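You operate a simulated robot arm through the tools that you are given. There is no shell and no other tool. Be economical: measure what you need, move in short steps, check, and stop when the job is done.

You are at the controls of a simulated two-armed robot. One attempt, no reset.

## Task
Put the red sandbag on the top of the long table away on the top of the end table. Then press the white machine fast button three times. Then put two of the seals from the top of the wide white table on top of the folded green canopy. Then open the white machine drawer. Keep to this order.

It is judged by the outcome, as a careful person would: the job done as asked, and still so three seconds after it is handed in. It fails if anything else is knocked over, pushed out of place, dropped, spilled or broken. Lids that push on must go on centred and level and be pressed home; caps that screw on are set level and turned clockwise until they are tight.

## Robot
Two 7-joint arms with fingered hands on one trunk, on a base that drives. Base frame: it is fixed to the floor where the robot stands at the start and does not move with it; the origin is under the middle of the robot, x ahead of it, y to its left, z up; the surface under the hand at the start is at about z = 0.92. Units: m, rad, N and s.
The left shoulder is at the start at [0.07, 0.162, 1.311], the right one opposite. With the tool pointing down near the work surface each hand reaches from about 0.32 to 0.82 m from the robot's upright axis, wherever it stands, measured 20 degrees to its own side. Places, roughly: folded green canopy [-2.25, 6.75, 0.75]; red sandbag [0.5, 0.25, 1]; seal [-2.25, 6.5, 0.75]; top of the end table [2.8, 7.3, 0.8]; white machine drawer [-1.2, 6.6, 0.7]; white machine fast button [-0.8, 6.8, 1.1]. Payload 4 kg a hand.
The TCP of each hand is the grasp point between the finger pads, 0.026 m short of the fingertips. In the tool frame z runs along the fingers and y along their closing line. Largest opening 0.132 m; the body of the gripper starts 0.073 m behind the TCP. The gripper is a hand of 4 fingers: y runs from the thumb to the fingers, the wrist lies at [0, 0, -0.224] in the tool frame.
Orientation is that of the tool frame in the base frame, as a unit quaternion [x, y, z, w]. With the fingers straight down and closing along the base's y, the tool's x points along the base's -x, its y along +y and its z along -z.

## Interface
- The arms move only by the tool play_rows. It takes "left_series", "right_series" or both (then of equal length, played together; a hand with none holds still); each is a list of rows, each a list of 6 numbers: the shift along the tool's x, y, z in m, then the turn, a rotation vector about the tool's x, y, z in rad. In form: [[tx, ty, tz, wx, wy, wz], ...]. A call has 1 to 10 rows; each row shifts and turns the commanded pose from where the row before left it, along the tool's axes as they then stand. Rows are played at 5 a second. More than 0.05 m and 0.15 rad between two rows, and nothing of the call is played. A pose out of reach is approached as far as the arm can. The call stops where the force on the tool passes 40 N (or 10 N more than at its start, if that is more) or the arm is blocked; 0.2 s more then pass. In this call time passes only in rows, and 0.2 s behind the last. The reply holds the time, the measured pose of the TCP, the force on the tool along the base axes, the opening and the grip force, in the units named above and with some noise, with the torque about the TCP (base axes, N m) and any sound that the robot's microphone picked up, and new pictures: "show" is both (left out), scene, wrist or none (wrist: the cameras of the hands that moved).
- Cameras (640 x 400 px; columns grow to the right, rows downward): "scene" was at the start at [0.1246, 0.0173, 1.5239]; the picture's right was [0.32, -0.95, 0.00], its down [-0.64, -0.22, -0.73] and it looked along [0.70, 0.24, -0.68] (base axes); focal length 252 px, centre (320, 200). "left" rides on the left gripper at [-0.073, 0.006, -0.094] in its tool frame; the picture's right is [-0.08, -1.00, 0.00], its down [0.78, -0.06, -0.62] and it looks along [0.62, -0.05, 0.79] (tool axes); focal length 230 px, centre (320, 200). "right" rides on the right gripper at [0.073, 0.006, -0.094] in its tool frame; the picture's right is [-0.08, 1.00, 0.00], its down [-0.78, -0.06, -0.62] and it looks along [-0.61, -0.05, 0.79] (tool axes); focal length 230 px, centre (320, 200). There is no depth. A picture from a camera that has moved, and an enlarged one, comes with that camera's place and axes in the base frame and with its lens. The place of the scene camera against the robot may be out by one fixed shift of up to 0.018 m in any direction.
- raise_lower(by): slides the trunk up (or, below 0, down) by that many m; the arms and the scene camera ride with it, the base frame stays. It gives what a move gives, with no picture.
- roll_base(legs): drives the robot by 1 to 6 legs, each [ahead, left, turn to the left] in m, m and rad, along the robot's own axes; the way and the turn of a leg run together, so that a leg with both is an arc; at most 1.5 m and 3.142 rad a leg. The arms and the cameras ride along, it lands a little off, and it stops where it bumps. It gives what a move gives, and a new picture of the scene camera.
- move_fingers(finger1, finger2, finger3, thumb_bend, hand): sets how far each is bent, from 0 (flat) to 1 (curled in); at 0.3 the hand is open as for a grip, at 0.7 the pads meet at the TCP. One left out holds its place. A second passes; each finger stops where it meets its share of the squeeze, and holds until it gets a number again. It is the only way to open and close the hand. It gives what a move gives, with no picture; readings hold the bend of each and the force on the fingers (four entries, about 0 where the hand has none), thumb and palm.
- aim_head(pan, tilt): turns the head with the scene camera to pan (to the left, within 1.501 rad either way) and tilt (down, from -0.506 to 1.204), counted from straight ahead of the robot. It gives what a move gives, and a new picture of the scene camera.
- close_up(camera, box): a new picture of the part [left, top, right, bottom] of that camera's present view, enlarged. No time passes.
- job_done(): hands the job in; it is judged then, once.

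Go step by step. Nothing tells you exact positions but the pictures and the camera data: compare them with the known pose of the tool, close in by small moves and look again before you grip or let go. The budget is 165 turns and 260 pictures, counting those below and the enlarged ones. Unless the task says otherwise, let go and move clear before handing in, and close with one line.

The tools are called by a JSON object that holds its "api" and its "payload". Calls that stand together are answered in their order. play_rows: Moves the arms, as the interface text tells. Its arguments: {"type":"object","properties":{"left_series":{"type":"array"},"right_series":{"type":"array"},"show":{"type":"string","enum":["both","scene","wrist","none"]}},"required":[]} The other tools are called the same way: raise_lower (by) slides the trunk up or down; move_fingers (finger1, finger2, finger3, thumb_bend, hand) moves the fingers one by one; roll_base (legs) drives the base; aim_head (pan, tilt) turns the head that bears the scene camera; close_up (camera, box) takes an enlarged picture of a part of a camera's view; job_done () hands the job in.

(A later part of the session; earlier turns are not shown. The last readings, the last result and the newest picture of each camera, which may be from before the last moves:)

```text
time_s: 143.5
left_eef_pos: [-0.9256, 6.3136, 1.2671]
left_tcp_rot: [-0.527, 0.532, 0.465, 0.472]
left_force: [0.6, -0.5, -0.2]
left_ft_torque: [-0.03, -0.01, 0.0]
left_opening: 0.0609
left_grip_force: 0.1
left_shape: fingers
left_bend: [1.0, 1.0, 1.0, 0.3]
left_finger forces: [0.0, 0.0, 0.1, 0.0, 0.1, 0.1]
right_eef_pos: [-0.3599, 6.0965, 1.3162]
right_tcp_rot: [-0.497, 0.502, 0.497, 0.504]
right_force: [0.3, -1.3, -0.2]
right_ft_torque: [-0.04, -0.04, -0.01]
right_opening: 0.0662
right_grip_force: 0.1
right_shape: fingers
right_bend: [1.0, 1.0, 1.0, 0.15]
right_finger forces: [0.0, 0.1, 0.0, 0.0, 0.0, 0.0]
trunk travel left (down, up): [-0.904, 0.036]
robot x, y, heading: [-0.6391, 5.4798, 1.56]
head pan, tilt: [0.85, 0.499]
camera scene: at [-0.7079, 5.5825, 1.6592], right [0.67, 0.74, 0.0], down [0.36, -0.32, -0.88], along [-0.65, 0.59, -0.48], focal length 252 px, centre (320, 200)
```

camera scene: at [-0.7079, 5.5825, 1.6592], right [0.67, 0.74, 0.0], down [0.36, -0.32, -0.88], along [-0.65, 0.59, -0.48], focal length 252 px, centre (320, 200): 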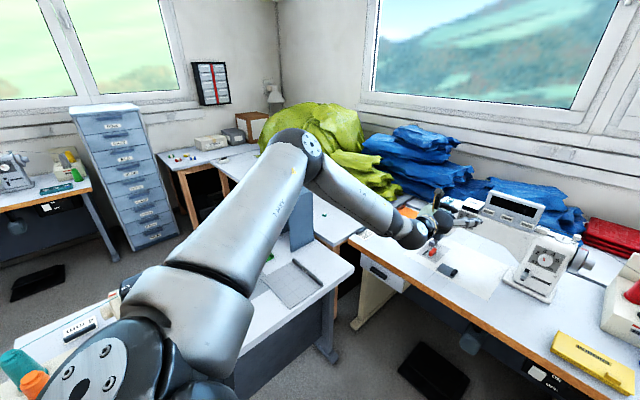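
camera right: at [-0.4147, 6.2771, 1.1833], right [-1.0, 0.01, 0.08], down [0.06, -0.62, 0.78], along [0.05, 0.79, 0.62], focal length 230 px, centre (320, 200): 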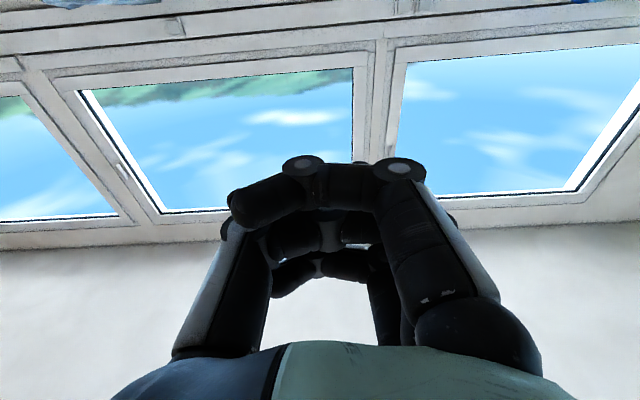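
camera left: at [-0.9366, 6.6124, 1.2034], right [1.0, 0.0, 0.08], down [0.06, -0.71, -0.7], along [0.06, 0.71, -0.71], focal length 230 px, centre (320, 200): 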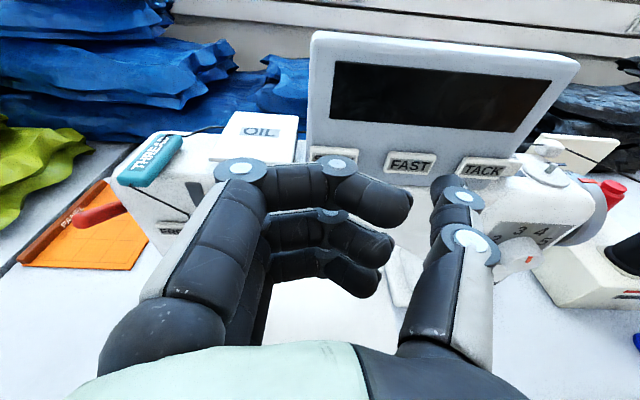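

I need a clear view of the route left of the side desk. I return the left hand to pointing down and retract it, then look left.

{"api": "play_rows", "payload": {"left_series": [[0, 0, -0.035, 0, 0.145, 0], [0, 0, -0.035, 0, 0.145, 0], [0, 0, -0.035, 0, 0.145, 0], [0, 0, -0.035, 0, 0.145, 0], [0.02, 0, -0.03, 0, 0.145, 0], [0.02, 0, -0.02, 0, 0.145, 0], [0.02, 0, -0.02, 0, 0.145, 0], [0.02, 0, 0, 0, 0.145, 0], [0.03, 0, 0, 0, 0.145, 0], [0.03, 0, 0, 0, 0.145, 0]], "right_series": [[0, 0, 0, 0, 0.145, 0], [0, 0, 0, 0, 0.145, 0], [0, 0, 0, 0, 0.145, 0], [0, 0, 0, 0, 0.145, 0], [0, 0, 0, 0, 0.145, 0], [0, 0, 0, 0, 0.145, 0], [0, 0, 0, 0, 0.145, 0], [0, 0, 0, 0, 0.145, 0], [0, 0, 0, 0, 0.145, 0], [0, 0, 0, 0, 0.145, 0]], "show": "none"}}

{"api": "aim_head", "payload": {"pan": 1.4, "tilt": 0.6}}

```text
time_s: 145.7
left_eef_pos: [-0.9305, 6.016, 1.3028]
left_tcp_rot: [-0.704, 0.71, -0.004, 0.0]
left_force: [-0.8, 0.4, 0.5]
left_ft_torque: [-0.04, -0.04, -0.03]
left_opening: 0.0609
left_grip_force: 0.0
left_shape: fingers
left_bend: [1.0, 1.0, 1.0, 0.3]
left_finger forces: [0.0, 0.1, 0.1, 0.1, 0.0, 0.0]
right_eef_pos: [-0.3628, 6.0991, 1.3167]
right_tcp_rot: [-0.703, 0.709, 0.041, 0.043]
right_force: [0.2, -0.2, -0.3]
right_ft_torque: [-0.02, -0.01, -0.01]
right_opening: 0.0665
right_grip_force: 0.2
right_shape: fingers
right_bend: [1.0, 1.0, 1.0, 0.15]
right_finger forces: [0.0, 0.0, 0.1, 0.1, 0.1, 0.0]
trunk travel left (down, up): [-0.904, 0.036]
robot x, y, heading: [-0.6388, 5.484, 1.566]
head pan, tilt: [0.85, 0.499]
```

```text
time_s: 146.7
left_eef_pos: [-0.9287, 6.0149, 1.3044]
left_tcp_rot: [-0.703, 0.711, -0.001, 0.001]
left_force: [0.1, -0.1, 0.5]
left_ft_torque: [-0.01, 0.02, -0.02]
left_opening: 0.0609
left_grip_force: 0.0
left_shape: fingers
left_bend: [1.0, 1.0, 1.0, 0.3]
left_finger forces: [0.0, 0.0, 0.0, 0.0, 0.1, 0.0]
right_eef_pos: [-0.359, 6.0965, 1.316]
right_tcp_rot: [-0.702, 0.709, 0.043, 0.043]
right_force: [-0.2, -0.4, 0.2]
right_ft_torque: [-0.04, 0.01, 0.0]
right_opening: 0.0661
right_grip_force: 0.0
right_shape: fingers
right_bend: [1.0, 1.0, 1.0, 0.15]
right_finger forces: [0.1, 0.0, 0.1, 0.0, 0.1, 0.0]
trunk travel left (down, up): [-0.904, 0.036]
robot x, y, heading: [-0.6295, 5.4808, 1.56]
head pan, tilt: [1.4, 0.6]
camera scene: at [-0.7264, 5.5373, 1.6502], right [0.18, 0.98, 0.0], down [0.56, -0.1, -0.83], along [-0.81, 0.15, -0.56], focal length 252 px, centre (320, 200)
```

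scene: 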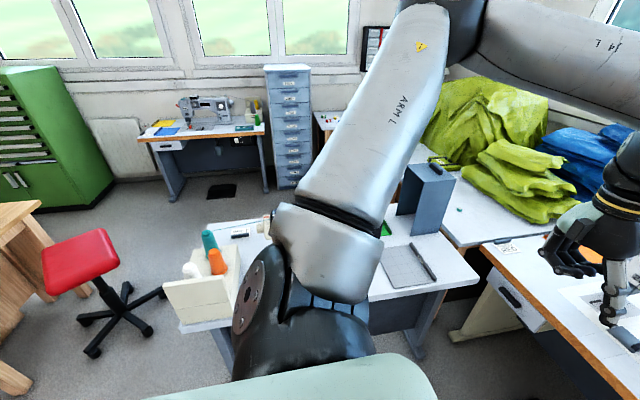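

I zoom on the green canopies and the white table to find the seals.

{"api": "close_up", "payload": {"camera": "scene", "box": [380, 70, 600, 270]}}

{"api": "aim_head", "payload": {"pan": 0.75, "tilt": 0.5}}

```text
2.00 times, centred on (490, 170) of scene
camera zoom: at [-0.7264, 5.5373, 1.6502], right [0.18, 0.98, 0.0], down [0.56, -0.1, -0.83], along [-0.81, 0.15, -0.56], focal length 503 px, centre (-20, 260)
```

zoom: 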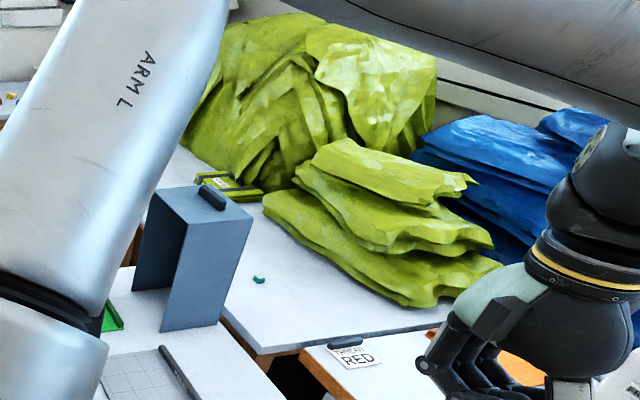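

```text
time_s: 147.7
left_eef_pos: [-0.9286, 6.016, 1.3036]
left_tcp_rot: [-0.704, 0.711, 0.0, 0.001]
left_force: [-0.2, 0.3, -0.2]
left_ft_torque: [0.01, -0.01, -0.02]
left_opening: 0.0609
left_grip_force: 0.0
left_shape: fingers
left_bend: [1.0, 1.0, 1.0, 0.3]
left_finger forces: [0.0, 0.0, 0.0, 0.1, 0.0, 0.0]
right_eef_pos: [-0.3603, 6.097, 1.3152]
right_tcp_rot: [-0.703, 0.709, 0.043, 0.044]
right_force: [0.4, -0.3, -0.3]
right_ft_torque: [0.03, 0.0, -0.03]
right_opening: 0.0663
right_grip_force: 0.0
right_shape: fingers
right_bend: [1.0, 1.0, 1.0, 0.15]
right_finger forces: [0.1, 0.0, 0.1, 0.1, 0.0, 0.0]
trunk travel left (down, up): [-0.904, 0.036]
robot x, y, heading: [-0.6374, 5.4834, 1.56]
head pan, tilt: [0.75, 0.499]
camera scene: at [-0.7019, 5.589, 1.6592], right [0.74, 0.68, 0.0], down [0.32, -0.35, -0.88], along [-0.59, 0.65, -0.48], focal length 252 px, centre (320, 200)
```

scene: 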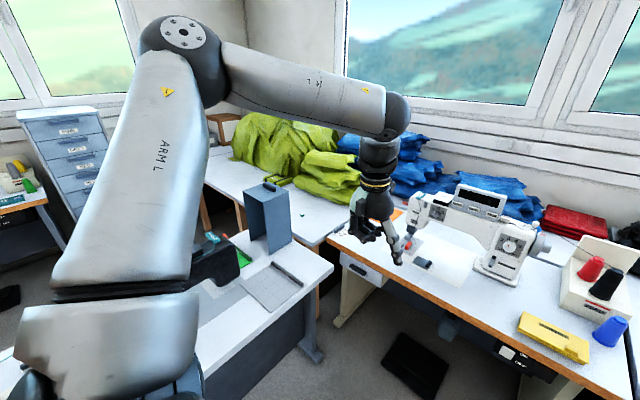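

The labelled, strapped lime packet (~(-2.35, 6.83)) looks like the folded green canopy, and a seal sits on the table near it; access is left of the side desk. I check my own base footprint to see if I fit between the red stool and the desk.

{"api": "close_up", "payload": {"camera": "right", "box": [0, 0, 640, 400]}}

{"api": "close_up", "payload": {"camera": "left", "box": [0, 0, 640, 400]}}

```text
1.00 times, centred on (320, 200) of right (not enlarged: the box is as wide or as high as the picture)
camera zoom: at [-0.368, 6.0121, 1.4014], right [-1.0, 0.09, 0.01], down [0.07, 0.7, 0.71], along [0.05, 0.71, -0.71], focal length 230 px, centre (320, 200)
```

zoom: 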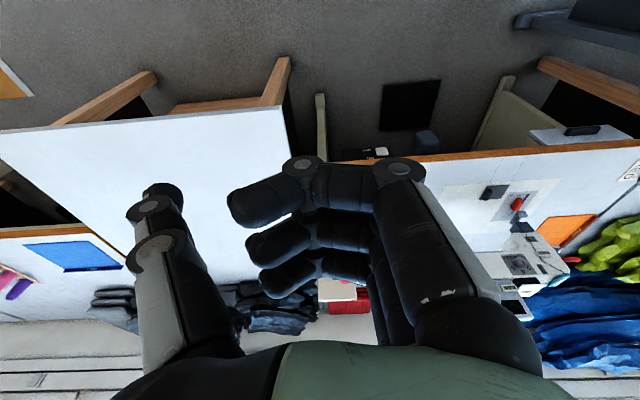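

```text
1.00 times, centred on (320, 200) of left (not enlarged: the box is as wide or as high as the picture)
camera zoom: at [-0.9329, 6.0898, 1.3973], right [1.0, 0.07, 0.0], down [0.05, -0.79, 0.62], along [0.04, -0.62, -0.79], focal length 230 px, centre (320, 200)
```

zoom: 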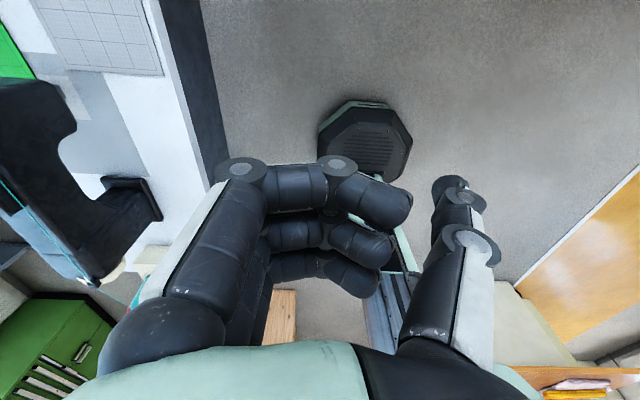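

My base is an octagon about 0.53 m wide. I'll go line up with the gap between stool and side desk and look at it squarely.

{"api": "roll_base", "payload": {"legs": [[-0.6, 0, 0], [0, 0, 1.571]]}}

{"api": "aim_head", "payload": {"pan": 0.0, "tilt": 0.65}}

```text
time_s: 154.9
left_eef_pos: [-1.1754, 4.5843, 1.3045]
left_tcp_rot: [1.0, 0.0, 0.001, -0.002]
left_force: [0.4, 0.0, -0.3]
left_ft_torque: [0.01, 0.0, -0.03]
left_opening: 0.0609
left_grip_force: 0.1
left_shape: fingers
left_bend: [1.0, 1.0, 1.0, 0.3]
left_finger forces: [0.1, 0.0, 0.0, 0.1, 0.0, 0.0]
right_eef_pos: [-1.2616, 5.1518, 1.3164]
right_tcp_rot: [0.998, 0.0, -0.06, 0.0]
right_force: [0.2, 0.8, 0.1]
right_ft_torque: [0.03, 0.01, -0.01]
right_opening: 0.0661
right_grip_force: 0.1
right_shape: fingers
right_bend: [1.0, 1.0, 1.0, 0.15]
right_finger forces: [0.0, 0.0, 0.1, 0.0, 0.0, 0.0]
trunk travel left (down, up): [-0.904, 0.036]
robot x, y, heading: [-0.6443, 4.8817, -3.14]
head pan, tilt: [0.75, 0.499]
camera scene: at [-0.7647, 4.8106, 1.6592], right [-0.68, 0.73, 0.0], down [0.35, 0.33, -0.88], along [-0.64, -0.6, -0.48], focal length 252 px, centre (320, 200)
```

scene: 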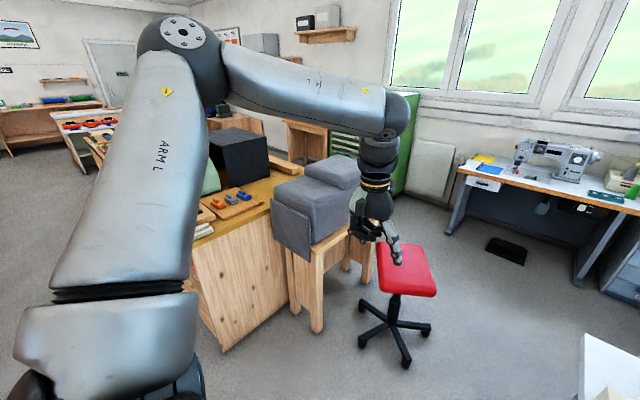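

```text
time_s: 156.0
left_eef_pos: [-1.1751, 4.5841, 1.3046]
left_tcp_rot: [1.0, 0.0, 0.001, -0.002]
left_force: [-0.1, 0.2, -0.5]
left_ft_torque: [0.02, 0.0, -0.02]
left_opening: 0.0607
left_grip_force: 0.1
left_shape: fingers
left_bend: [1.0, 1.0, 1.0, 0.3]
left_finger forces: [0.0, 0.0, 0.1, 0.0, 0.0, 0.0]
right_eef_pos: [-1.2613, 5.1516, 1.3163]
right_tcp_rot: [0.998, 0.001, -0.06, -0.001]
right_force: [-0.4, 0.7, -0.1]
right_ft_torque: [0.01, -0.02, -0.05]
right_opening: 0.0662
right_grip_force: 0.1
right_shape: fingers
right_bend: [1.0, 1.0, 1.0, 0.15]
right_finger forces: [0.0, 0.0, 0.1, 0.0, 0.1, 0.0]
trunk travel left (down, up): [-0.904, 0.036]
robot x, y, heading: [-0.6444, 4.8839, -3.143]
head pan, tilt: [0.0, 0.649]
camera scene: at [-0.7849, 4.8721, 1.6459], right [0.0, 1.0, 0.0], down [0.6, 0.0, -0.8], along [-0.8, 0.0, -0.6], focal length 252 px, centre (320, 200)
```

scene: 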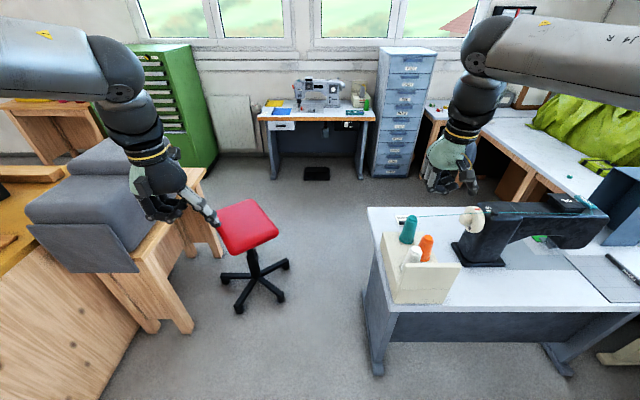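

The floor gap between stool legs (y≈4.61) and desk feet (y≈5.19) is about 0.58 m, just enough. I creep in and use the wrist camera (looking back at the base) to check clearance.

{"api": "roll_base", "payload": {"legs": [[0.35, -0.012, 0]]}}

{"api": "close_up", "payload": {"camera": "left", "box": [0, 0, 640, 400]}}

{"api": "aim_head", "payload": {"pan": 0.0, "tilt": 1.1}}

```text
time_s: 158.3
left_eef_pos: [-1.5213, 4.5958, 1.3046]
left_tcp_rot: [1.0, 0.0, -0.001, -0.002]
left_force: [-0.4, 0.1, 0.0]
left_ft_torque: [0.0, 0.03, -0.02]
left_opening: 0.0606
left_grip_force: 0.1
left_shape: fingers
left_bend: [1.0, 1.0, 1.0, 0.3]
left_finger forces: [0.0, 0.1, 0.0, 0.1, 0.1, 0.0]
right_eef_pos: [-1.6081, 5.1627, 1.3185]
right_tcp_rot: [0.998, 0.001, -0.062, -0.001]
right_force: [-0.3, 0.0, 0.2]
right_ft_torque: [-0.01, 0.01, 0.0]
right_opening: 0.0667
right_grip_force: 0.1
right_shape: fingers
right_bend: [1.0, 1.0, 1.0, 0.15]
right_finger forces: [0.1, 0.0, 0.0, 0.0, 0.0, 0.0]
trunk travel left (down, up): [-0.904, 0.036]
robot x, y, heading: [-0.9918, 4.8923, -3.141]
head pan, tilt: [0.0, 0.649]
camera scene: at [-1.131, 4.8839, 1.6462], right [0.0, 1.0, 0.0], down [0.6, 0.0, -0.8], along [-0.8, 0.0, -0.6], focal length 252 px, centre (320, 200)
```

scene: 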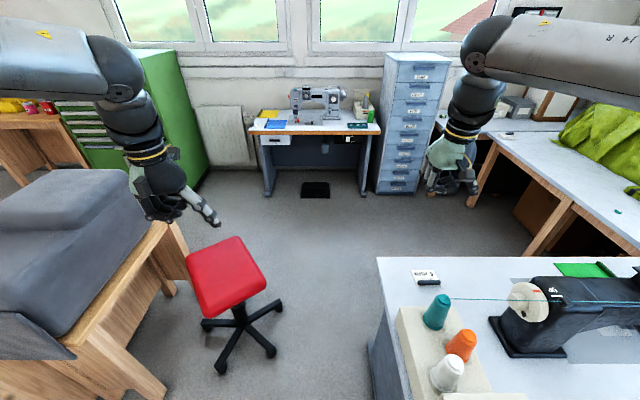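

```text
1.00 times, centred on (320, 200) of left (not enlarged: the box is as wide or as high as the picture)
camera zoom: at [-1.5935, 4.5908, 1.3988], right [-0.08, 1.0, 0.0], down [0.79, 0.06, 0.62], along [0.61, 0.05, -0.79], focal length 230 px, centre (320, 200)
```

zoom: 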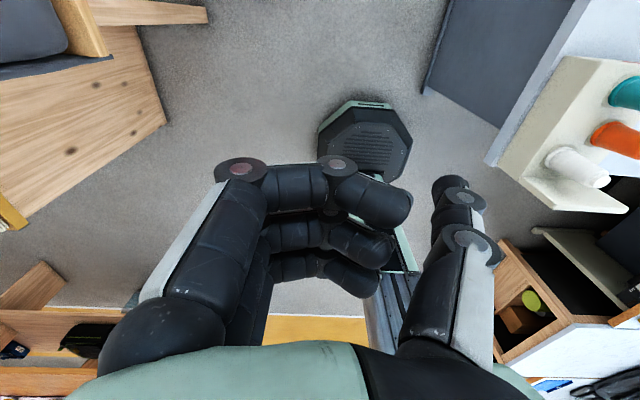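

```text
time_s: 159.2
left_eef_pos: [-1.5261, 4.5957, 1.3031]
left_tcp_rot: [1.0, 0.0, 0.001, -0.002]
left_force: [0.5, -0.6, -0.4]
left_ft_torque: [0.02, 0.0, -0.01]
left_opening: 0.0607
left_grip_force: 0.1
left_shape: fingers
left_bend: [1.0, 1.0, 1.0, 0.3]
left_finger forces: [0.0, 0.1, 0.1, 0.1, 0.0, 0.0]
right_eef_pos: [-1.612, 5.1633, 1.3156]
right_tcp_rot: [0.998, 0.001, -0.06, -0.001]
right_force: [0.9, 0.8, 0.9]
right_ft_torque: [-0.01, -0.02, 0.03]
right_opening: 0.0663
right_grip_force: 0.1
right_shape: fingers
right_bend: [1.0, 1.0, 1.0, 0.15]
right_finger forces: [0.1, 0.1, 0.0, 0.0, 0.1, 0.0]
trunk travel left (down, up): [-0.904, 0.036]
robot x, y, heading: [-0.9966, 4.8922, -3.144]
head pan, tilt: [0.0, 1.1]
camera scene: at [-1.1123, 4.884, 1.6115], right [0.0, 1.0, 0.0], down [0.89, 0.0, -0.45], along [-0.45, 0.0, -0.89], focal length 252 px, centre (320, 200)
```

scene: 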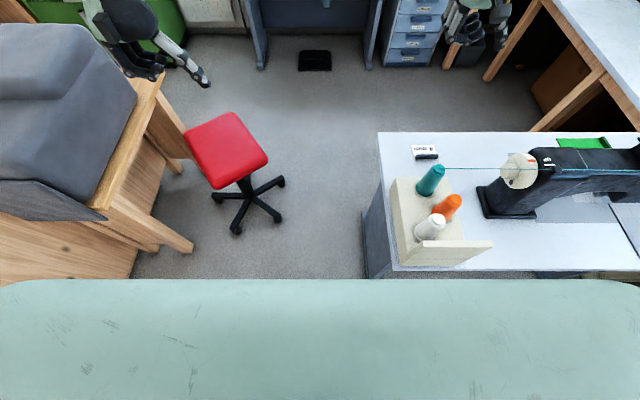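

Overhead view: gap y≈4.61–5.18, my base ±0.27 — tight (≈1.5–2 cm per side). I advance a bit, staying short of the stool, and measure again with the wrist camera.

{"api": "roll_base", "payload": {"legs": [[0.35, -0.003, 0]]}}

{"api": "close_up", "payload": {"camera": "left", "box": [160, 0, 640, 300]}}

```text
time_s: 161.5
left_eef_pos: [-1.8729, 4.5978, 1.3052]
left_tcp_rot: [1.0, 0.001, -0.001, -0.001]
left_force: [0.1, -0.6, 0.4]
left_ft_torque: [0.02, 0.04, -0.01]
left_opening: 0.0607
left_grip_force: 0.1
left_shape: fingers
left_bend: [1.0, 1.0, 1.0, 0.3]
left_finger forces: [0.1, 0.0, 0.0, 0.0, 0.0, 0.0]
right_eef_pos: [-1.9612, 5.1632, 1.3167]
right_tcp_rot: [0.998, 0.003, -0.063, -0.001]
right_force: [0.0, -0.5, -0.1]
right_ft_torque: [0.06, 0.01, 0.0]
right_opening: 0.0661
right_grip_force: 0.2
right_shape: fingers
right_bend: [1.0, 1.0, 1.0, 0.15]
right_finger forces: [0.1, 0.1, 0.1, 0.0, 0.1, 0.1]
trunk travel left (down, up): [-0.904, 0.036]
robot x, y, heading: [-1.3437, 4.8954, -3.137]
head pan, tilt: [0.0, 1.1]
camera scene: at [-1.4594, 4.8855, 1.6118], right [0.0, 1.0, 0.0], down [0.89, 0.0, -0.46], along [-0.46, 0.0, -0.89], focal length 252 px, centre (320, 200)
```

scene: 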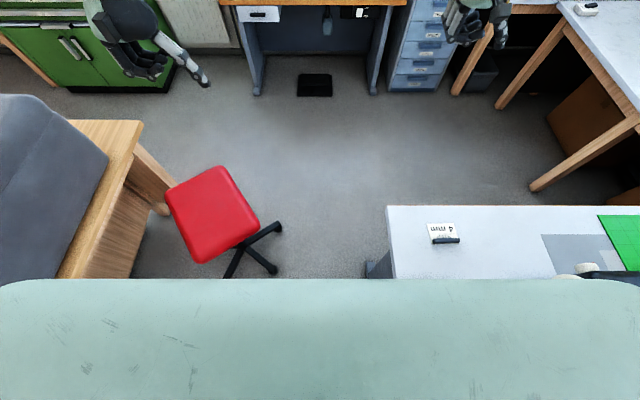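

```text
1.33 times, centred on (400, 150) of left
camera zoom: at [-1.9446, 4.5911, 1.3987], right [-0.08, 1.0, 0.0], down [0.79, 0.06, 0.62], along [0.61, 0.05, -0.79], focal length 307 px, centre (213, 267)
```

zoom: 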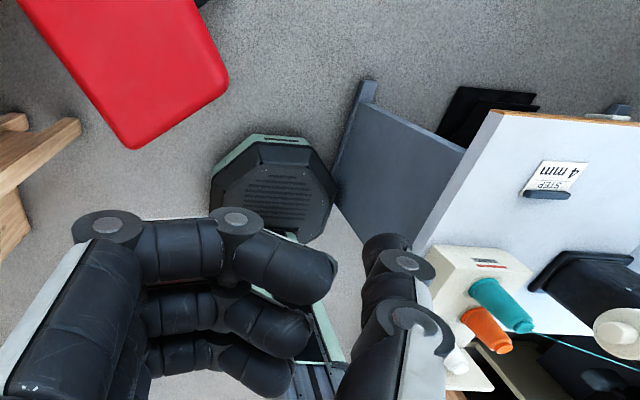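

{"api": "roll_base", "payload": {"legs": [[0.11, -0.018, 0]]}}

{"api": "close_up", "payload": {"camera": "left", "box": [80, 0, 480, 220]}}

```text
time_s: 162.7
left_eef_pos: [-1.9801, 4.6027, 1.3056]
left_tcp_rot: [1.0, -0.005, -0.002, -0.001]
left_force: [1.0, -1.1, 0.0]
left_ft_torque: [0.03, 0.06, -0.01]
left_opening: 0.0606
left_grip_force: 0.1
left_shape: fingers
left_bend: [1.0, 1.0, 1.0, 0.3]
left_finger forces: [0.0, 0.0, 0.0, 0.0, 0.0, 0.1]
right_eef_pos: [-2.0612, 5.1703, 1.3203]
right_tcp_rot: [0.998, -0.004, -0.063, -0.001]
right_force: [0.0, -0.8, 0.5]
right_ft_torque: [0.02, 0.03, 0.02]
right_opening: 0.0666
right_grip_force: 0.1
right_shape: fingers
right_bend: [1.0, 1.0, 1.0, 0.15]
right_finger forces: [0.1, 0.0, 0.0, 0.0, 0.1, 0.0]
trunk travel left (down, up): [-0.904, 0.036]
robot x, y, heading: [-1.4508, 4.895, 3.131]
head pan, tilt: [0.0, 1.1]
camera scene: at [-1.5624, 4.8859, 1.6121], right [0.01, 1.0, 0.0], down [0.89, -0.01, -0.46], along [-0.46, 0.0, -0.89], focal length 252 px, centre (320, 200)
```

scene: 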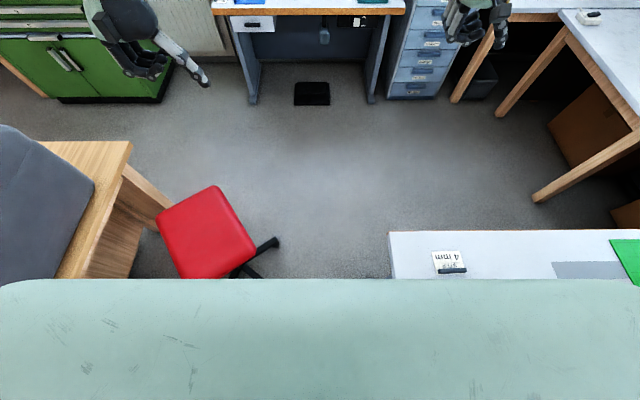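

```text
1.60 times, centred on (280, 110) of left
camera zoom: at [-2.0518, 4.5977, 1.4002], right [-0.07, 1.0, 0.0], down [0.79, 0.05, 0.61], along [0.61, 0.05, -0.79], focal length 368 px, centre (384, 344)
```

zoom: 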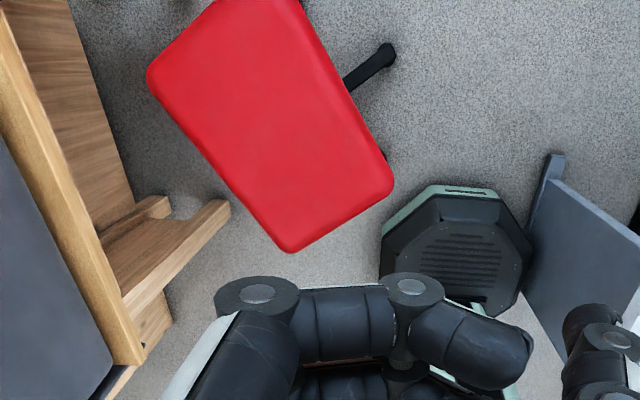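

The gap measures only ~0.55–0.56 m against my 0.53–0.54 m base: too risky for the stool. I look toward the south-west from here to see whether the corridor behind the bench is a better way in.

{"api": "aim_head", "payload": {"pan": 0.45, "tilt": 0.25}}

{"api": "aim_head", "payload": {"pan": -0.5, "tilt": 0.5}}

```text
time_s: 163.8
left_eef_pos: [-1.985, 4.6032, 1.3041]
left_tcp_rot: [1.0, -0.005, 0.0, -0.002]
left_force: [0.2, 0.2, -1.1]
left_ft_torque: [0.01, -0.02, -0.03]
left_opening: 0.0609
left_grip_force: 0.0
left_shape: fingers
left_bend: [1.0, 1.0, 1.0, 0.3]
left_finger forces: [0.1, 0.0, 0.0, 0.1, 0.0, 0.0]
right_eef_pos: [-2.0666, 5.1712, 1.3172]
right_tcp_rot: [0.998, -0.003, -0.061, -0.001]
right_force: [-0.5, 0.4, 0.6]
right_ft_torque: [-0.01, 0.0, 0.04]
right_opening: 0.0663
right_grip_force: 0.2
right_shape: fingers
right_bend: [1.0, 1.0, 1.0, 0.15]
right_finger forces: [0.0, 0.0, 0.0, 0.1, 0.1, 0.1]
trunk travel left (down, up): [-0.904, 0.036]
robot x, y, heading: [-1.4533, 4.8954, 3.133]
head pan, tilt: [0.45, 0.25]
camera scene: at [-1.5903, 4.8473, 1.6823], right [-0.43, 0.9, 0.0], down [0.22, 0.11, -0.97], along [-0.88, -0.41, -0.25], focal length 252 px, centre (320, 200)
```

scene: 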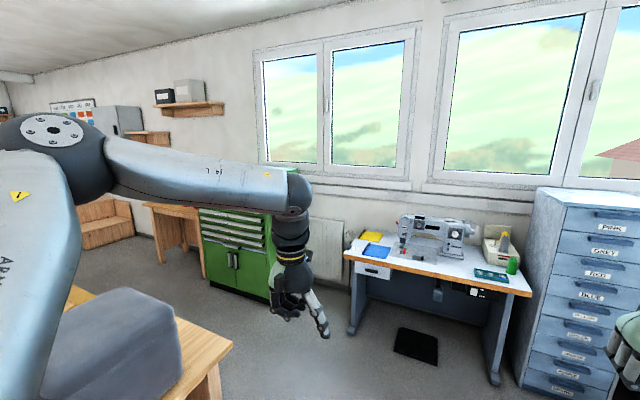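

```text
time_s: 165.1
left_eef_pos: [-1.9851, 4.6041, 1.3037]
left_tcp_rot: [1.0, -0.003, 0.001, -0.002]
left_force: [-0.6, 0.5, 0.1]
left_ft_torque: [0.02, 0.01, 0.01]
left_opening: 0.0608
left_grip_force: 0.1
left_shape: fingers
left_bend: [1.0, 1.0, 1.0, 0.3]
left_finger forces: [0.0, 0.0, 0.1, 0.0, 0.0, 0.0]
right_eef_pos: [-2.067, 5.1718, 1.3167]
right_tcp_rot: [0.998, -0.003, -0.061, -0.001]
right_force: [0.4, -0.6, 0.0]
right_ft_torque: [0.0, 0.04, 0.01]
right_opening: 0.0663
right_grip_force: 0.1
right_shape: fingers
right_bend: [1.0, 1.0, 1.0, 0.15]
right_finger forces: [0.0, 0.0, 0.0, 0.1, 0.0, 0.0]
trunk travel left (down, up): [-0.904, 0.036]
robot x, y, heading: [-1.4507, 4.8987, 3.131]
head pan, tilt: [-0.499, 0.499]
camera scene: at [-1.5857, 4.9309, 1.6592], right [0.49, 0.87, 0.0], down [0.42, -0.23, -0.88], along [-0.77, 0.43, -0.48], focal length 252 px, centre (320, 200)
```

scene: 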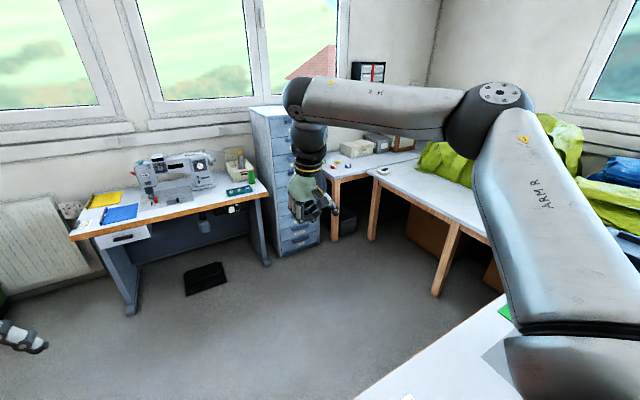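

The stool gap isn't safe. I back out and explore the route behind the long left bench from the south.

{"api": "roll_base", "payload": {"legs": [[-1.1, 0.0, 0], [0, 0, 1.571], [1.4, 0, 0], [1.4, 0, 0], [1.2, 0, 0]]}}

{"api": "aim_head", "payload": {"pan": -0.7, "tilt": 0.35}}

{"api": "aim_head", "payload": {"pan": -1.45, "tilt": 0.35}}

```text
time_s: 193.5
left_eef_pos: [-0.0123, 0.3518, 1.3055]
left_tcp_rot: [0.706, 0.709, -0.001, -0.002]
left_force: [0.6, 0.1, -0.7]
left_ft_torque: [0.01, 0.03, 0.03]
left_opening: 0.0606
left_grip_force: 0.0
left_shape: fingers
left_bend: [1.0, 1.0, 1.0, 0.3]
left_finger forces: [0.0, 0.0, 0.0, 0.0, 0.1, 0.0]
right_eef_pos: [-0.5779, 0.2624, 1.3164]
right_tcp_rot: [0.703, 0.708, -0.043, 0.043]
right_force: [-0.1, -0.2, -1.1]
right_ft_torque: [0.0, -0.01, -0.02]
right_opening: 0.0661
right_grip_force: 0.0
right_shape: fingers
right_bend: [1.0, 1.0, 1.0, 0.15]
right_finger forces: [0.0, 0.0, 0.0, 0.0, 0.0, 0.0]
trunk travel left (down, up): [-0.904, 0.036]
robot x, y, heading: [-0.3142, 0.8827, -1.567]
head pan, tilt: [-0.499, 0.499]
camera scene: at [-0.3589, 0.7424, 1.6593], right [-0.88, 0.47, 0.0], down [0.23, 0.42, -0.88], along [-0.42, -0.77, -0.48], focal length 252 px, centre (320, 200)
```

scene: 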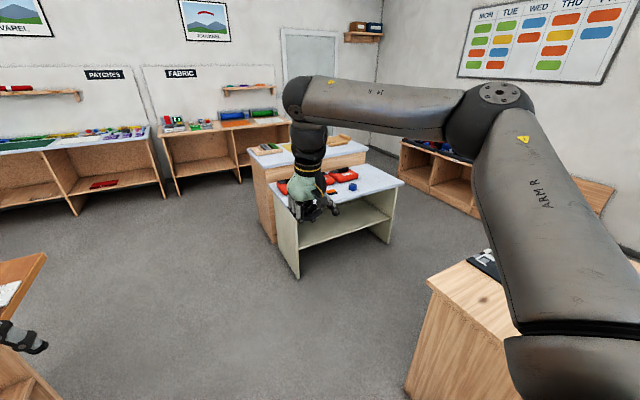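

```text
time_s: 194.2
left_eef_pos: [-0.0112, 0.3517, 1.3049]
left_tcp_rot: [0.705, 0.709, -0.001, -0.001]
left_force: [0.2, 0.9, -0.6]
left_ft_torque: [-0.01, -0.01, 0.03]
left_opening: 0.061
left_grip_force: 0.0
left_shape: fingers
left_bend: [1.0, 1.0, 1.0, 0.3]
left_finger forces: [0.0, 0.0, 0.0, 0.0, 0.0, 0.1]
right_eef_pos: [-0.5769, 0.2627, 1.3157]
right_tcp_rot: [0.704, 0.708, -0.043, 0.043]
right_force: [0.1, -1.2, -0.3]
right_ft_torque: [0.01, -0.02, 0.0]
right_opening: 0.0665
right_grip_force: 0.1
right_shape: fingers
right_bend: [1.0, 1.0, 1.0, 0.15]
right_finger forces: [0.1, 0.1, 0.0, 0.1, 0.0, 0.0]
trunk travel left (down, up): [-0.904, 0.036]
robot x, y, heading: [-0.3144, 0.8825, -1.568]
head pan, tilt: [-0.7, 0.351]
camera scene: at [-0.3753, 0.7498, 1.6729], right [-0.77, 0.64, 0.0], down [0.22, 0.26, -0.94], along [-0.6, -0.72, -0.34], focal length 252 px, centre (320, 200)
```

scene: 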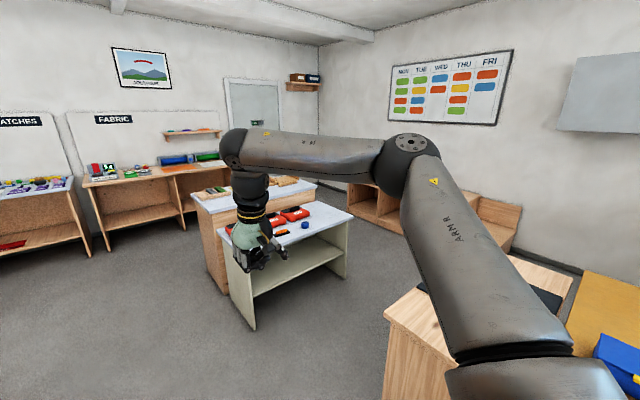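

```text
time_s: 195.3
left_eef_pos: [-0.0112, 0.3517, 1.3045]
left_tcp_rot: [0.705, 0.709, -0.001, -0.001]
left_force: [0.1, -0.1, -0.4]
left_ft_torque: [0.01, -0.01, 0.04]
left_opening: 0.0608
left_grip_force: 0.0
left_shape: fingers
left_bend: [1.0, 1.0, 1.0, 0.3]
left_finger forces: [0.0, 0.1, 0.1, 0.0, 0.1, 0.1]
right_eef_pos: [-0.5779, 0.2625, 1.3164]
right_tcp_rot: [0.703, 0.709, -0.043, 0.043]
right_force: [-0.2, 1.1, -0.4]
right_ft_torque: [-0.03, -0.01, -0.03]
right_opening: 0.0663
right_grip_force: 0.1
right_shape: fingers
right_bend: [1.0, 1.0, 1.0, 0.15]
right_finger forces: [0.0, 0.1, 0.0, 0.1, 0.0, 0.0]
trunk travel left (down, up): [-0.904, 0.036]
robot x, y, heading: [-0.3145, 0.882, -1.565]
head pan, tilt: [-1.45, 0.351]
camera scene: at [-0.4081, 0.8097, 1.6729], right [-0.13, 0.99, 0.0], down [0.34, 0.04, -0.94], along [-0.93, -0.12, -0.34], focal length 252 px, centre (320, 200)
```

scene: 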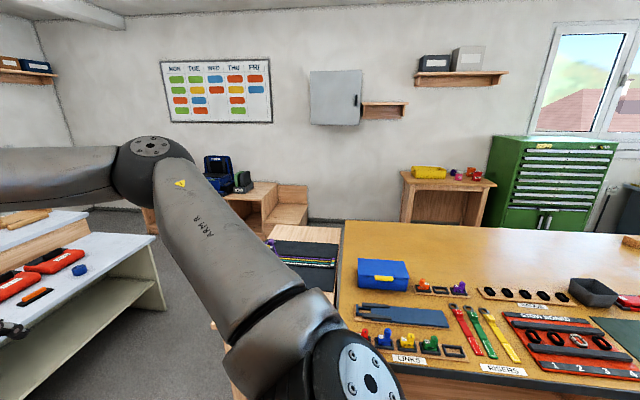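

There's a 1.1 m gap south of the bench (y≈-0.74 to 0.35) leading to a clear corridor along x≈-2.8. I take that route.

{"api": "roll_base", "payload": {"legs": [[1.08, 0, 0], [0, -1.3, 0], [0, -1.2, 0], [0, 0, 3.138]]}}

{"api": "aim_head", "payload": {"pan": 0, "tilt": 0.35}}

```text
time_s: 220.0
left_eef_pos: [-3.1116, 0.293, 1.3036]
left_tcp_rot: [0.71, -0.704, 0.001, -0.001]
left_force: [-0.1, -0.1, -0.5]
left_ft_torque: [0.01, -0.02, -0.01]
left_opening: 0.0609
left_grip_force: 0.1
left_shape: fingers
left_bend: [1.0, 1.0, 1.0, 0.3]
left_finger forces: [0.0, 0.1, 0.0, 0.0, 0.1, 0.0]
right_eef_pos: [-2.5458, 0.3856, 1.3166]
right_tcp_rot: [0.709, -0.702, -0.044, -0.042]
right_force: [-0.4, 0.1, 0.1]
right_ft_torque: [0.02, -0.02, 0.0]
right_opening: 0.0658
right_grip_force: 0.0
right_shape: fingers
right_bend: [1.0, 1.0, 1.0, 0.15]
right_finger forces: [0.1, 0.0, 0.0, 0.0, 0.0, 0.0]
trunk travel left (down, up): [-0.904, 0.036]
robot x, y, heading: [-2.8112, -0.2331, 1.579]
head pan, tilt: [-1.45, 0.351]
camera scene: at [-2.7232, -0.1821, 1.6729], right [0.13, -0.99, 0.0], down [-0.34, -0.04, -0.94], along [0.93, 0.12, -0.34], focal length 252 px, centre (320, 200)
```

scene: 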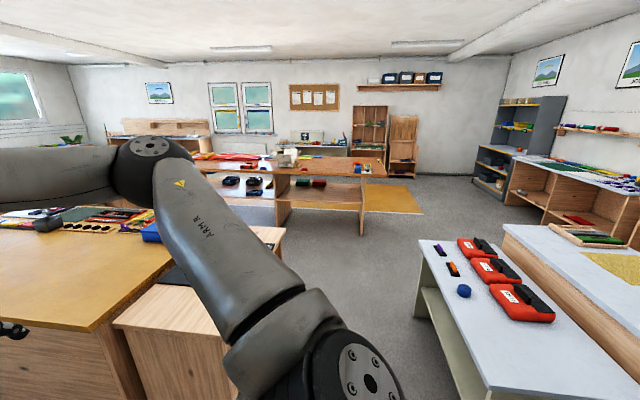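

```text
time_s: 221.6
left_eef_pos: [-3.1129, 0.295, 1.3043]
left_tcp_rot: [0.71, -0.704, 0.002, 0.0]
left_force: [0.8, -1.1, 0.0]
left_ft_torque: [0.03, 0.02, -0.01]
left_opening: 0.0608
left_grip_force: 0.1
left_shape: fingers
left_bend: [1.0, 1.0, 1.0, 0.3]
left_finger forces: [0.0, 0.1, 0.1, 0.0, 0.0, 0.0]
right_eef_pos: [-2.5472, 0.3858, 1.3163]
right_tcp_rot: [0.709, -0.702, -0.043, -0.043]
right_force: [0.6, 0.5, 0.9]
right_ft_torque: [0.0, -0.01, -0.06]
right_opening: 0.0663
right_grip_force: 0.1
right_shape: fingers
right_bend: [1.0, 1.0, 1.0, 0.15]
right_finger forces: [0.1, 0.1, 0.0, 0.1, 0.0, 0.0]
trunk travel left (down, up): [-0.904, 0.036]
robot x, y, heading: [-2.8093, -0.2384, 1.579]
head pan, tilt: [0.0, 0.351]
camera scene: at [-2.8165, -0.101, 1.6729], right [1.0, 0.01, 0.0], down [0.0, -0.34, -0.94], along [-0.01, 0.94, -0.34], focal length 252 px, centre (320, 200)
```

scene: 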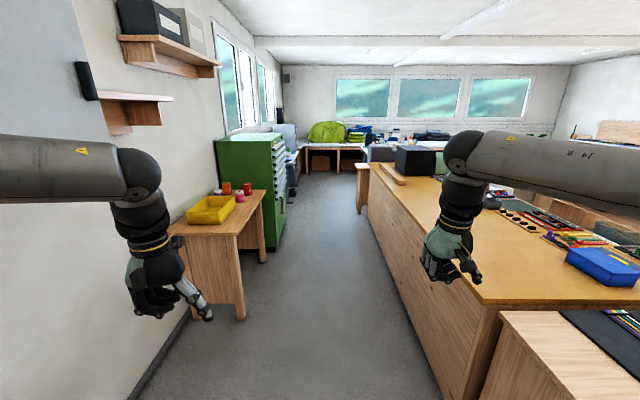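

Corridor is clear (x≈-3.45 to -2.12). Driving north to y≈5.0.

{"api": "roll_base", "payload": {"legs": [[1.5, 0, -0.008], [1.5, 0, 0], [1.5, 0, 0], [0.75, 0, 0]]}}

{"api": "aim_head", "payload": {"pan": -0.3, "tilt": 0.55}}

```text
time_s: 246.7
left_eef_pos: [-3.1472, 5.5348, 1.306]
left_tcp_rot: [0.708, -0.707, 0.002, -0.002]
left_force: [-0.1, 0.7, -0.6]
left_ft_torque: [0.01, 0.02, 0.01]
left_opening: 0.0607
left_grip_force: 0.1
left_shape: fingers
left_bend: [1.0, 1.0, 1.0, 0.3]
left_finger forces: [0.0, 0.0, 0.0, 0.0, 0.0, 0.1]
right_eef_pos: [-2.5802, 5.6228, 1.3175]
right_tcp_rot: [0.707, -0.704, -0.045, -0.044]
right_force: [0.6, -0.5, -0.4]
right_ft_torque: [0.03, 0.01, -0.01]
right_opening: 0.0668
right_grip_force: 0.1
right_shape: fingers
right_bend: [1.0, 1.0, 1.0, 0.15]
right_finger forces: [0.1, 0.0, 0.1, 0.1, 0.0, 0.1]
trunk travel left (down, up): [-0.904, 0.036]
robot x, y, heading: [-2.8471, 5.0048, 1.573]
head pan, tilt: [0.0, 0.351]
camera scene: at [-2.8528, 5.1374, 1.6731], right [1.0, 0.0, 0.0], down [0.0, -0.34, -0.94], along [0.0, 0.94, -0.34], focal length 252 px, centre (320, 200)
```

scene: 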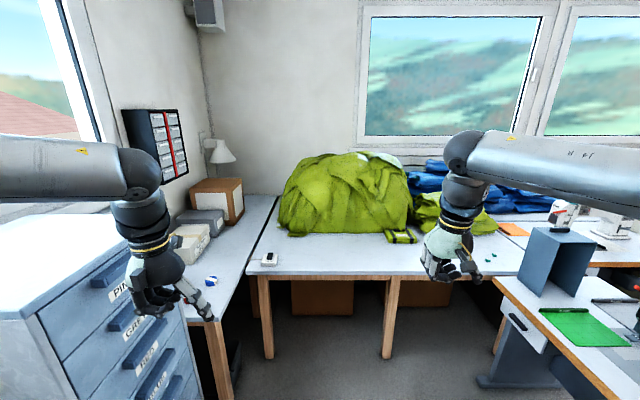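

```text
time_s: 247.5
left_eef_pos: [-3.147, 5.5365, 1.3036]
left_tcp_rot: [0.708, -0.706, 0.002, -0.001]
left_force: [-0.2, 0.4, 0.7]
left_ft_torque: [-0.01, 0.0, -0.02]
left_opening: 0.0605
left_grip_force: 0.0
left_shape: fingers
left_bend: [1.0, 1.0, 1.0, 0.3]
left_finger forces: [0.1, 0.1, 0.0, 0.0, 0.0, 0.1]
right_eef_pos: [-2.5796, 5.6238, 1.3171]
right_tcp_rot: [0.707, -0.704, -0.043, -0.043]
right_force: [0.8, 0.4, 0.7]
right_ft_torque: [0.02, 0.0, -0.01]
right_opening: 0.0662
right_grip_force: 0.0
right_shape: fingers
right_bend: [1.0, 1.0, 1.0, 0.15]
right_finger forces: [0.0, 0.0, 0.0, 0.0, 0.0, 0.0]
trunk travel left (down, up): [-0.904, 0.036]
robot x, y, heading: [-2.8472, 5.0036, 1.569]
head pan, tilt: [-0.3, 0.55]
camera scene: at [-2.8263, 5.1324, 1.6546], right [0.96, -0.29, 0.0], down [-0.15, -0.5, -0.85], along [0.25, 0.82, -0.52], focal length 252 px, centre (320, 200)
```

scene: 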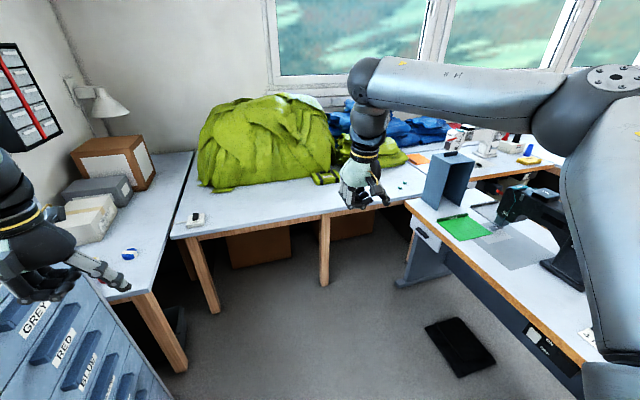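

Now I see the wide white table front edge (y≈6.38), the strapped folded green packet at about (-2.26, 6.87), and teal seals near x≈-1.75. Moving closer.

{"api": "roll_base", "payload": {"legs": [[0.5, -0.58, 0]]}}

{"api": "aim_head", "payload": {"pan": -0.05, "tilt": 0.75}}

```text
time_s: 251.6
left_eef_pos: [-2.5708, 6.0345, 1.306]
left_tcp_rot: [0.709, -0.705, 0.001, -0.001]
left_force: [-0.2, -0.8, 0.2]
left_ft_torque: [0.01, -0.01, -0.01]
left_opening: 0.0606
left_grip_force: 0.0
left_shape: fingers
left_bend: [1.0, 1.0, 1.0, 0.3]
left_finger forces: [0.0, 0.1, 0.0, 0.0, 0.1, 0.0]
right_eef_pos: [-2.0045, 6.124, 1.3175]
right_tcp_rot: [0.708, -0.704, -0.043, -0.044]
right_force: [-0.9, -0.6, -0.5]
right_ft_torque: [0.02, 0.02, 0.02]
right_opening: 0.0665
right_grip_force: 0.0
right_shape: fingers
right_bend: [1.0, 1.0, 1.0, 0.15]
right_finger forces: [0.1, 0.0, 0.0, 0.1, 0.0, 0.0]
trunk travel left (down, up): [-0.904, 0.036]
robot x, y, heading: [-2.2713, 5.5091, 1.58]
head pan, tilt: [-0.3, 0.55]
camera scene: at [-2.2494, 5.6313, 1.6548], right [0.96, -0.29, 0.0], down [-0.15, -0.5, -0.85], along [0.25, 0.82, -0.52], focal length 252 px, centre (320, 200)
```

scene: 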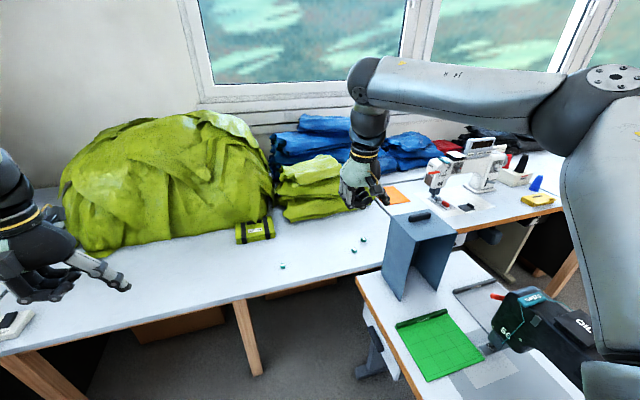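

```text
time_s: 252.4
left_eef_pos: [-2.5702, 6.0361, 1.3044]
left_tcp_rot: [0.709, -0.705, 0.002, -0.001]
left_force: [-0.7, 0.2, -0.4]
left_ft_torque: [-0.01, -0.01, 0.0]
left_opening: 0.0606
left_grip_force: 0.0
left_shape: fingers
left_bend: [1.0, 1.0, 1.0, 0.3]
left_finger forces: [0.0, 0.1, 0.1, 0.1, 0.0, 0.0]
right_eef_pos: [-2.0032, 6.1256, 1.3177]
right_tcp_rot: [0.708, -0.703, -0.043, -0.043]
right_force: [-0.4, -0.4, 0.5]
right_ft_torque: [-0.03, 0.01, -0.02]
right_opening: 0.0664
right_grip_force: 0.0
right_shape: fingers
right_bend: [1.0, 1.0, 1.0, 0.15]
right_finger forces: [0.1, 0.0, 0.1, 0.0, 0.0, 0.0]
trunk travel left (down, up): [-0.904, 0.036]
robot x, y, heading: [-2.2709, 5.5063, 1.572]
head pan, tilt: [-0.051, 0.75]
camera scene: at [-2.2703, 5.6294, 1.6373], right [1.0, -0.05, 0.0], down [-0.03, -0.68, -0.73], along [0.03, 0.73, -0.68], focal length 252 px, centre (320, 200)
```

scene: 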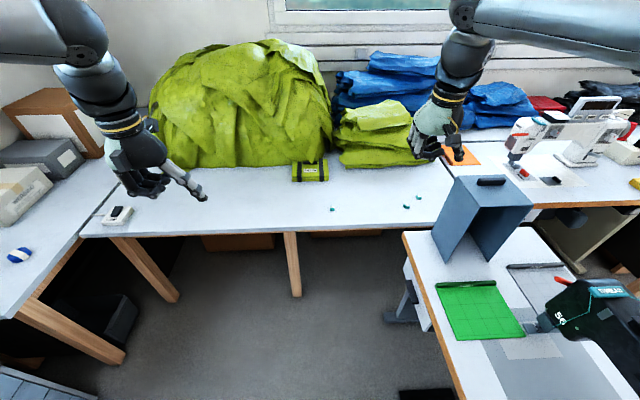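

{"api": "close_up", "payload": {"camera": "scene", "box": [270, 140, 450, 250]}}

```text
3.56 times, centred on (360, 195) of scene
camera zoom: at [-2.2703, 5.6294, 1.6373], right [1.0, -0.05, 0.0], down [-0.03, -0.68, -0.73], along [0.03, 0.73, -0.68], focal length 895 px, centre (178, 218)
```

zoom: 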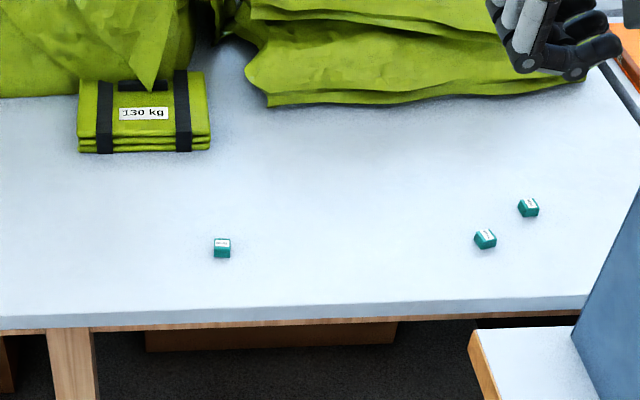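

The folded green canopy (130 kg label) has its top at about x -2.37…-2.16, y 6.72…6.88. Three teal seals: S1 (-2.167, 6.496), S2 (-1.80, 6.50), S3 (-1.72, 6.56). I position for S1 with the right hand.

{"api": "roll_base", "payload": {"legs": [[0.4, 0.15, 0]]}}

{"api": "move_fingers", "payload": {"hand": "right", "finger1": 0.42, "finger2": 0.42, "finger3": 0.42, "thumb_bend": 0.42}}

{"api": "play_rows", "payload": {"right_series": [[0, 0, 0.04, 0, 0.12, 0], [0, 0, 0.04, 0, 0, 0], [0, 0, 0.04, 0, 0, 0], [0, 0, 0.04, 0, 0, 0], [0, 0, 0.04, 0, 0, 0]]}}

```text
time_s: 255.0
left_eef_pos: [-2.7222, 6.435, 1.3057]
left_tcp_rot: [0.71, -0.704, 0.001, -0.002]
left_force: [0.2, 0.0, 0.1]
left_ft_torque: [0.0, 0.02, 0.01]
left_opening: 0.0609
left_grip_force: 0.0
left_shape: fingers
left_bend: [1.0, 1.0, 1.0, 0.3]
left_finger forces: [0.0, 0.0, 0.0, 0.0, 0.0, 0.0]
right_eef_pos: [-2.1548, 6.5241, 1.3171]
right_tcp_rot: [0.709, -0.703, -0.044, -0.043]
right_force: [-0.3, -0.6, -0.2]
right_ft_torque: [-0.01, 0.01, 0.04]
right_opening: 0.0661
right_grip_force: 0.1
right_shape: fingers
right_bend: [1.0, 1.0, 1.0, 0.15]
right_finger forces: [0.0, 0.0, 0.0, 0.0, 0.0, 0.0]
trunk travel left (down, up): [-0.904, 0.036]
robot x, y, heading: [-2.4245, 5.9081, 1.576]
head pan, tilt: [-0.051, 0.75]
camera scene: at [-2.4223, 6.0282, 1.6375], right [1.0, -0.04, 0.0], down [-0.03, -0.68, -0.73], along [0.03, 0.73, -0.68], focal length 252 px, centre (320, 200)
```

scene: 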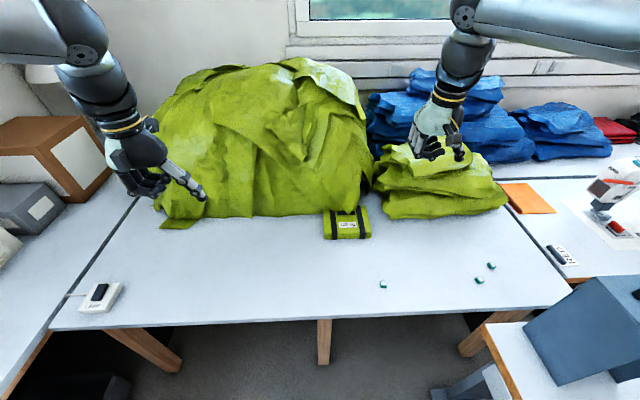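

```text
time_s: 256.0
left_eef_pos: [-2.7231, 6.4371, 1.3043]
left_tcp_rot: [0.71, -0.704, 0.001, -0.001]
left_force: [-0.7, 0.2, -0.6]
left_ft_torque: [-0.03, -0.01, 0.01]
left_opening: 0.061
left_grip_force: 0.0
left_shape: fingers
left_bend: [1.0, 1.0, 1.0, 0.3]
left_finger forces: [0.0, 0.0, 0.0, 0.0, 0.0, 0.1]
right_eef_pos: [-2.1563, 6.5281, 1.3167]
right_tcp_rot: [0.709, -0.702, -0.044, -0.043]
right_force: [0.1, -0.7, 0.4]
right_ft_torque: [-0.01, 0.0, 0.0]
right_opening: 0.0974
right_grip_force: 0.1
right_shape: fingers
right_bend: [0.42, 0.42, 0.42, 0.42]
right_finger forces: [0.0, 0.1, 0.0, 0.0, 0.0, 0.0]
trunk travel left (down, up): [-0.904, 0.036]
robot x, y, heading: [-2.4238, 5.9056, 1.578]
head pan, tilt: [-0.051, 0.75]
```

```text
time_s: 257.2
left_eef_pos: [-2.7226, 6.4392, 1.3031]
left_tcp_rot: [0.71, -0.705, 0.003, -0.001]
left_force: [0.1, -0.3, 0.1]
left_ft_torque: [-0.05, 0.02, -0.01]
left_opening: 0.0609
left_grip_force: 0.0
left_shape: fingers
left_bend: [1.0, 1.0, 1.0, 0.3]
left_finger forces: [0.0, 0.0, 0.0, 0.0, 0.0, 0.0]
right_eef_pos: [-2.156, 6.5331, 1.1164]
right_tcp_rot: [0.711, -0.703, 0.0, -0.001]
right_force: [-1.4, 0.8, -0.2]
right_ft_torque: [-0.02, -0.01, 0.0]
right_opening: 0.0971
right_grip_force: 0.1
right_shape: fingers
right_bend: [0.42, 0.42, 0.42, 0.42]
right_finger forces: [0.0, 0.1, 0.0, 0.0, 0.1, 0.0]
trunk travel left (down, up): [-0.904, 0.036]
robot x, y, heading: [-2.4221, 5.9062, 1.583]
head pan, tilt: [-0.051, 0.75]
camera scene: at [-2.4228, 6.0331, 1.6371], right [1.0, -0.04, 0.0], down [-0.03, -0.68, -0.73], along [0.03, 0.73, -0.68], focal length 252 px, centre (320, 200)
camera right: at [-2.1618, 6.4605, 1.2118], right [-1.0, 0.07, 0.0], down [0.05, 0.78, 0.62], along [0.04, 0.62, -0.79], focal length 230 px, centre (320, 200)
```

scene: 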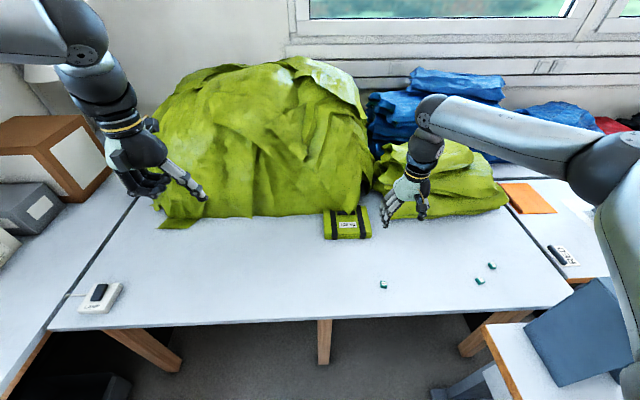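
right: 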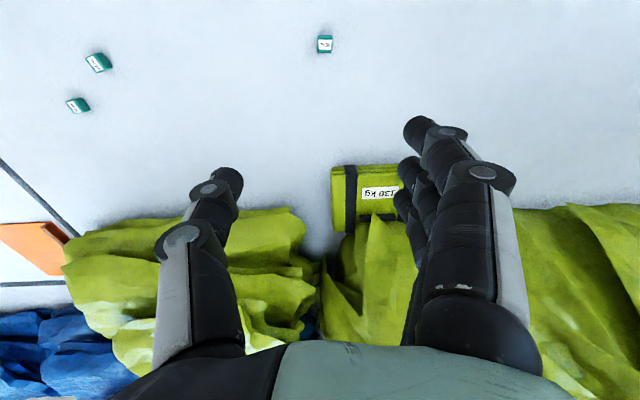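

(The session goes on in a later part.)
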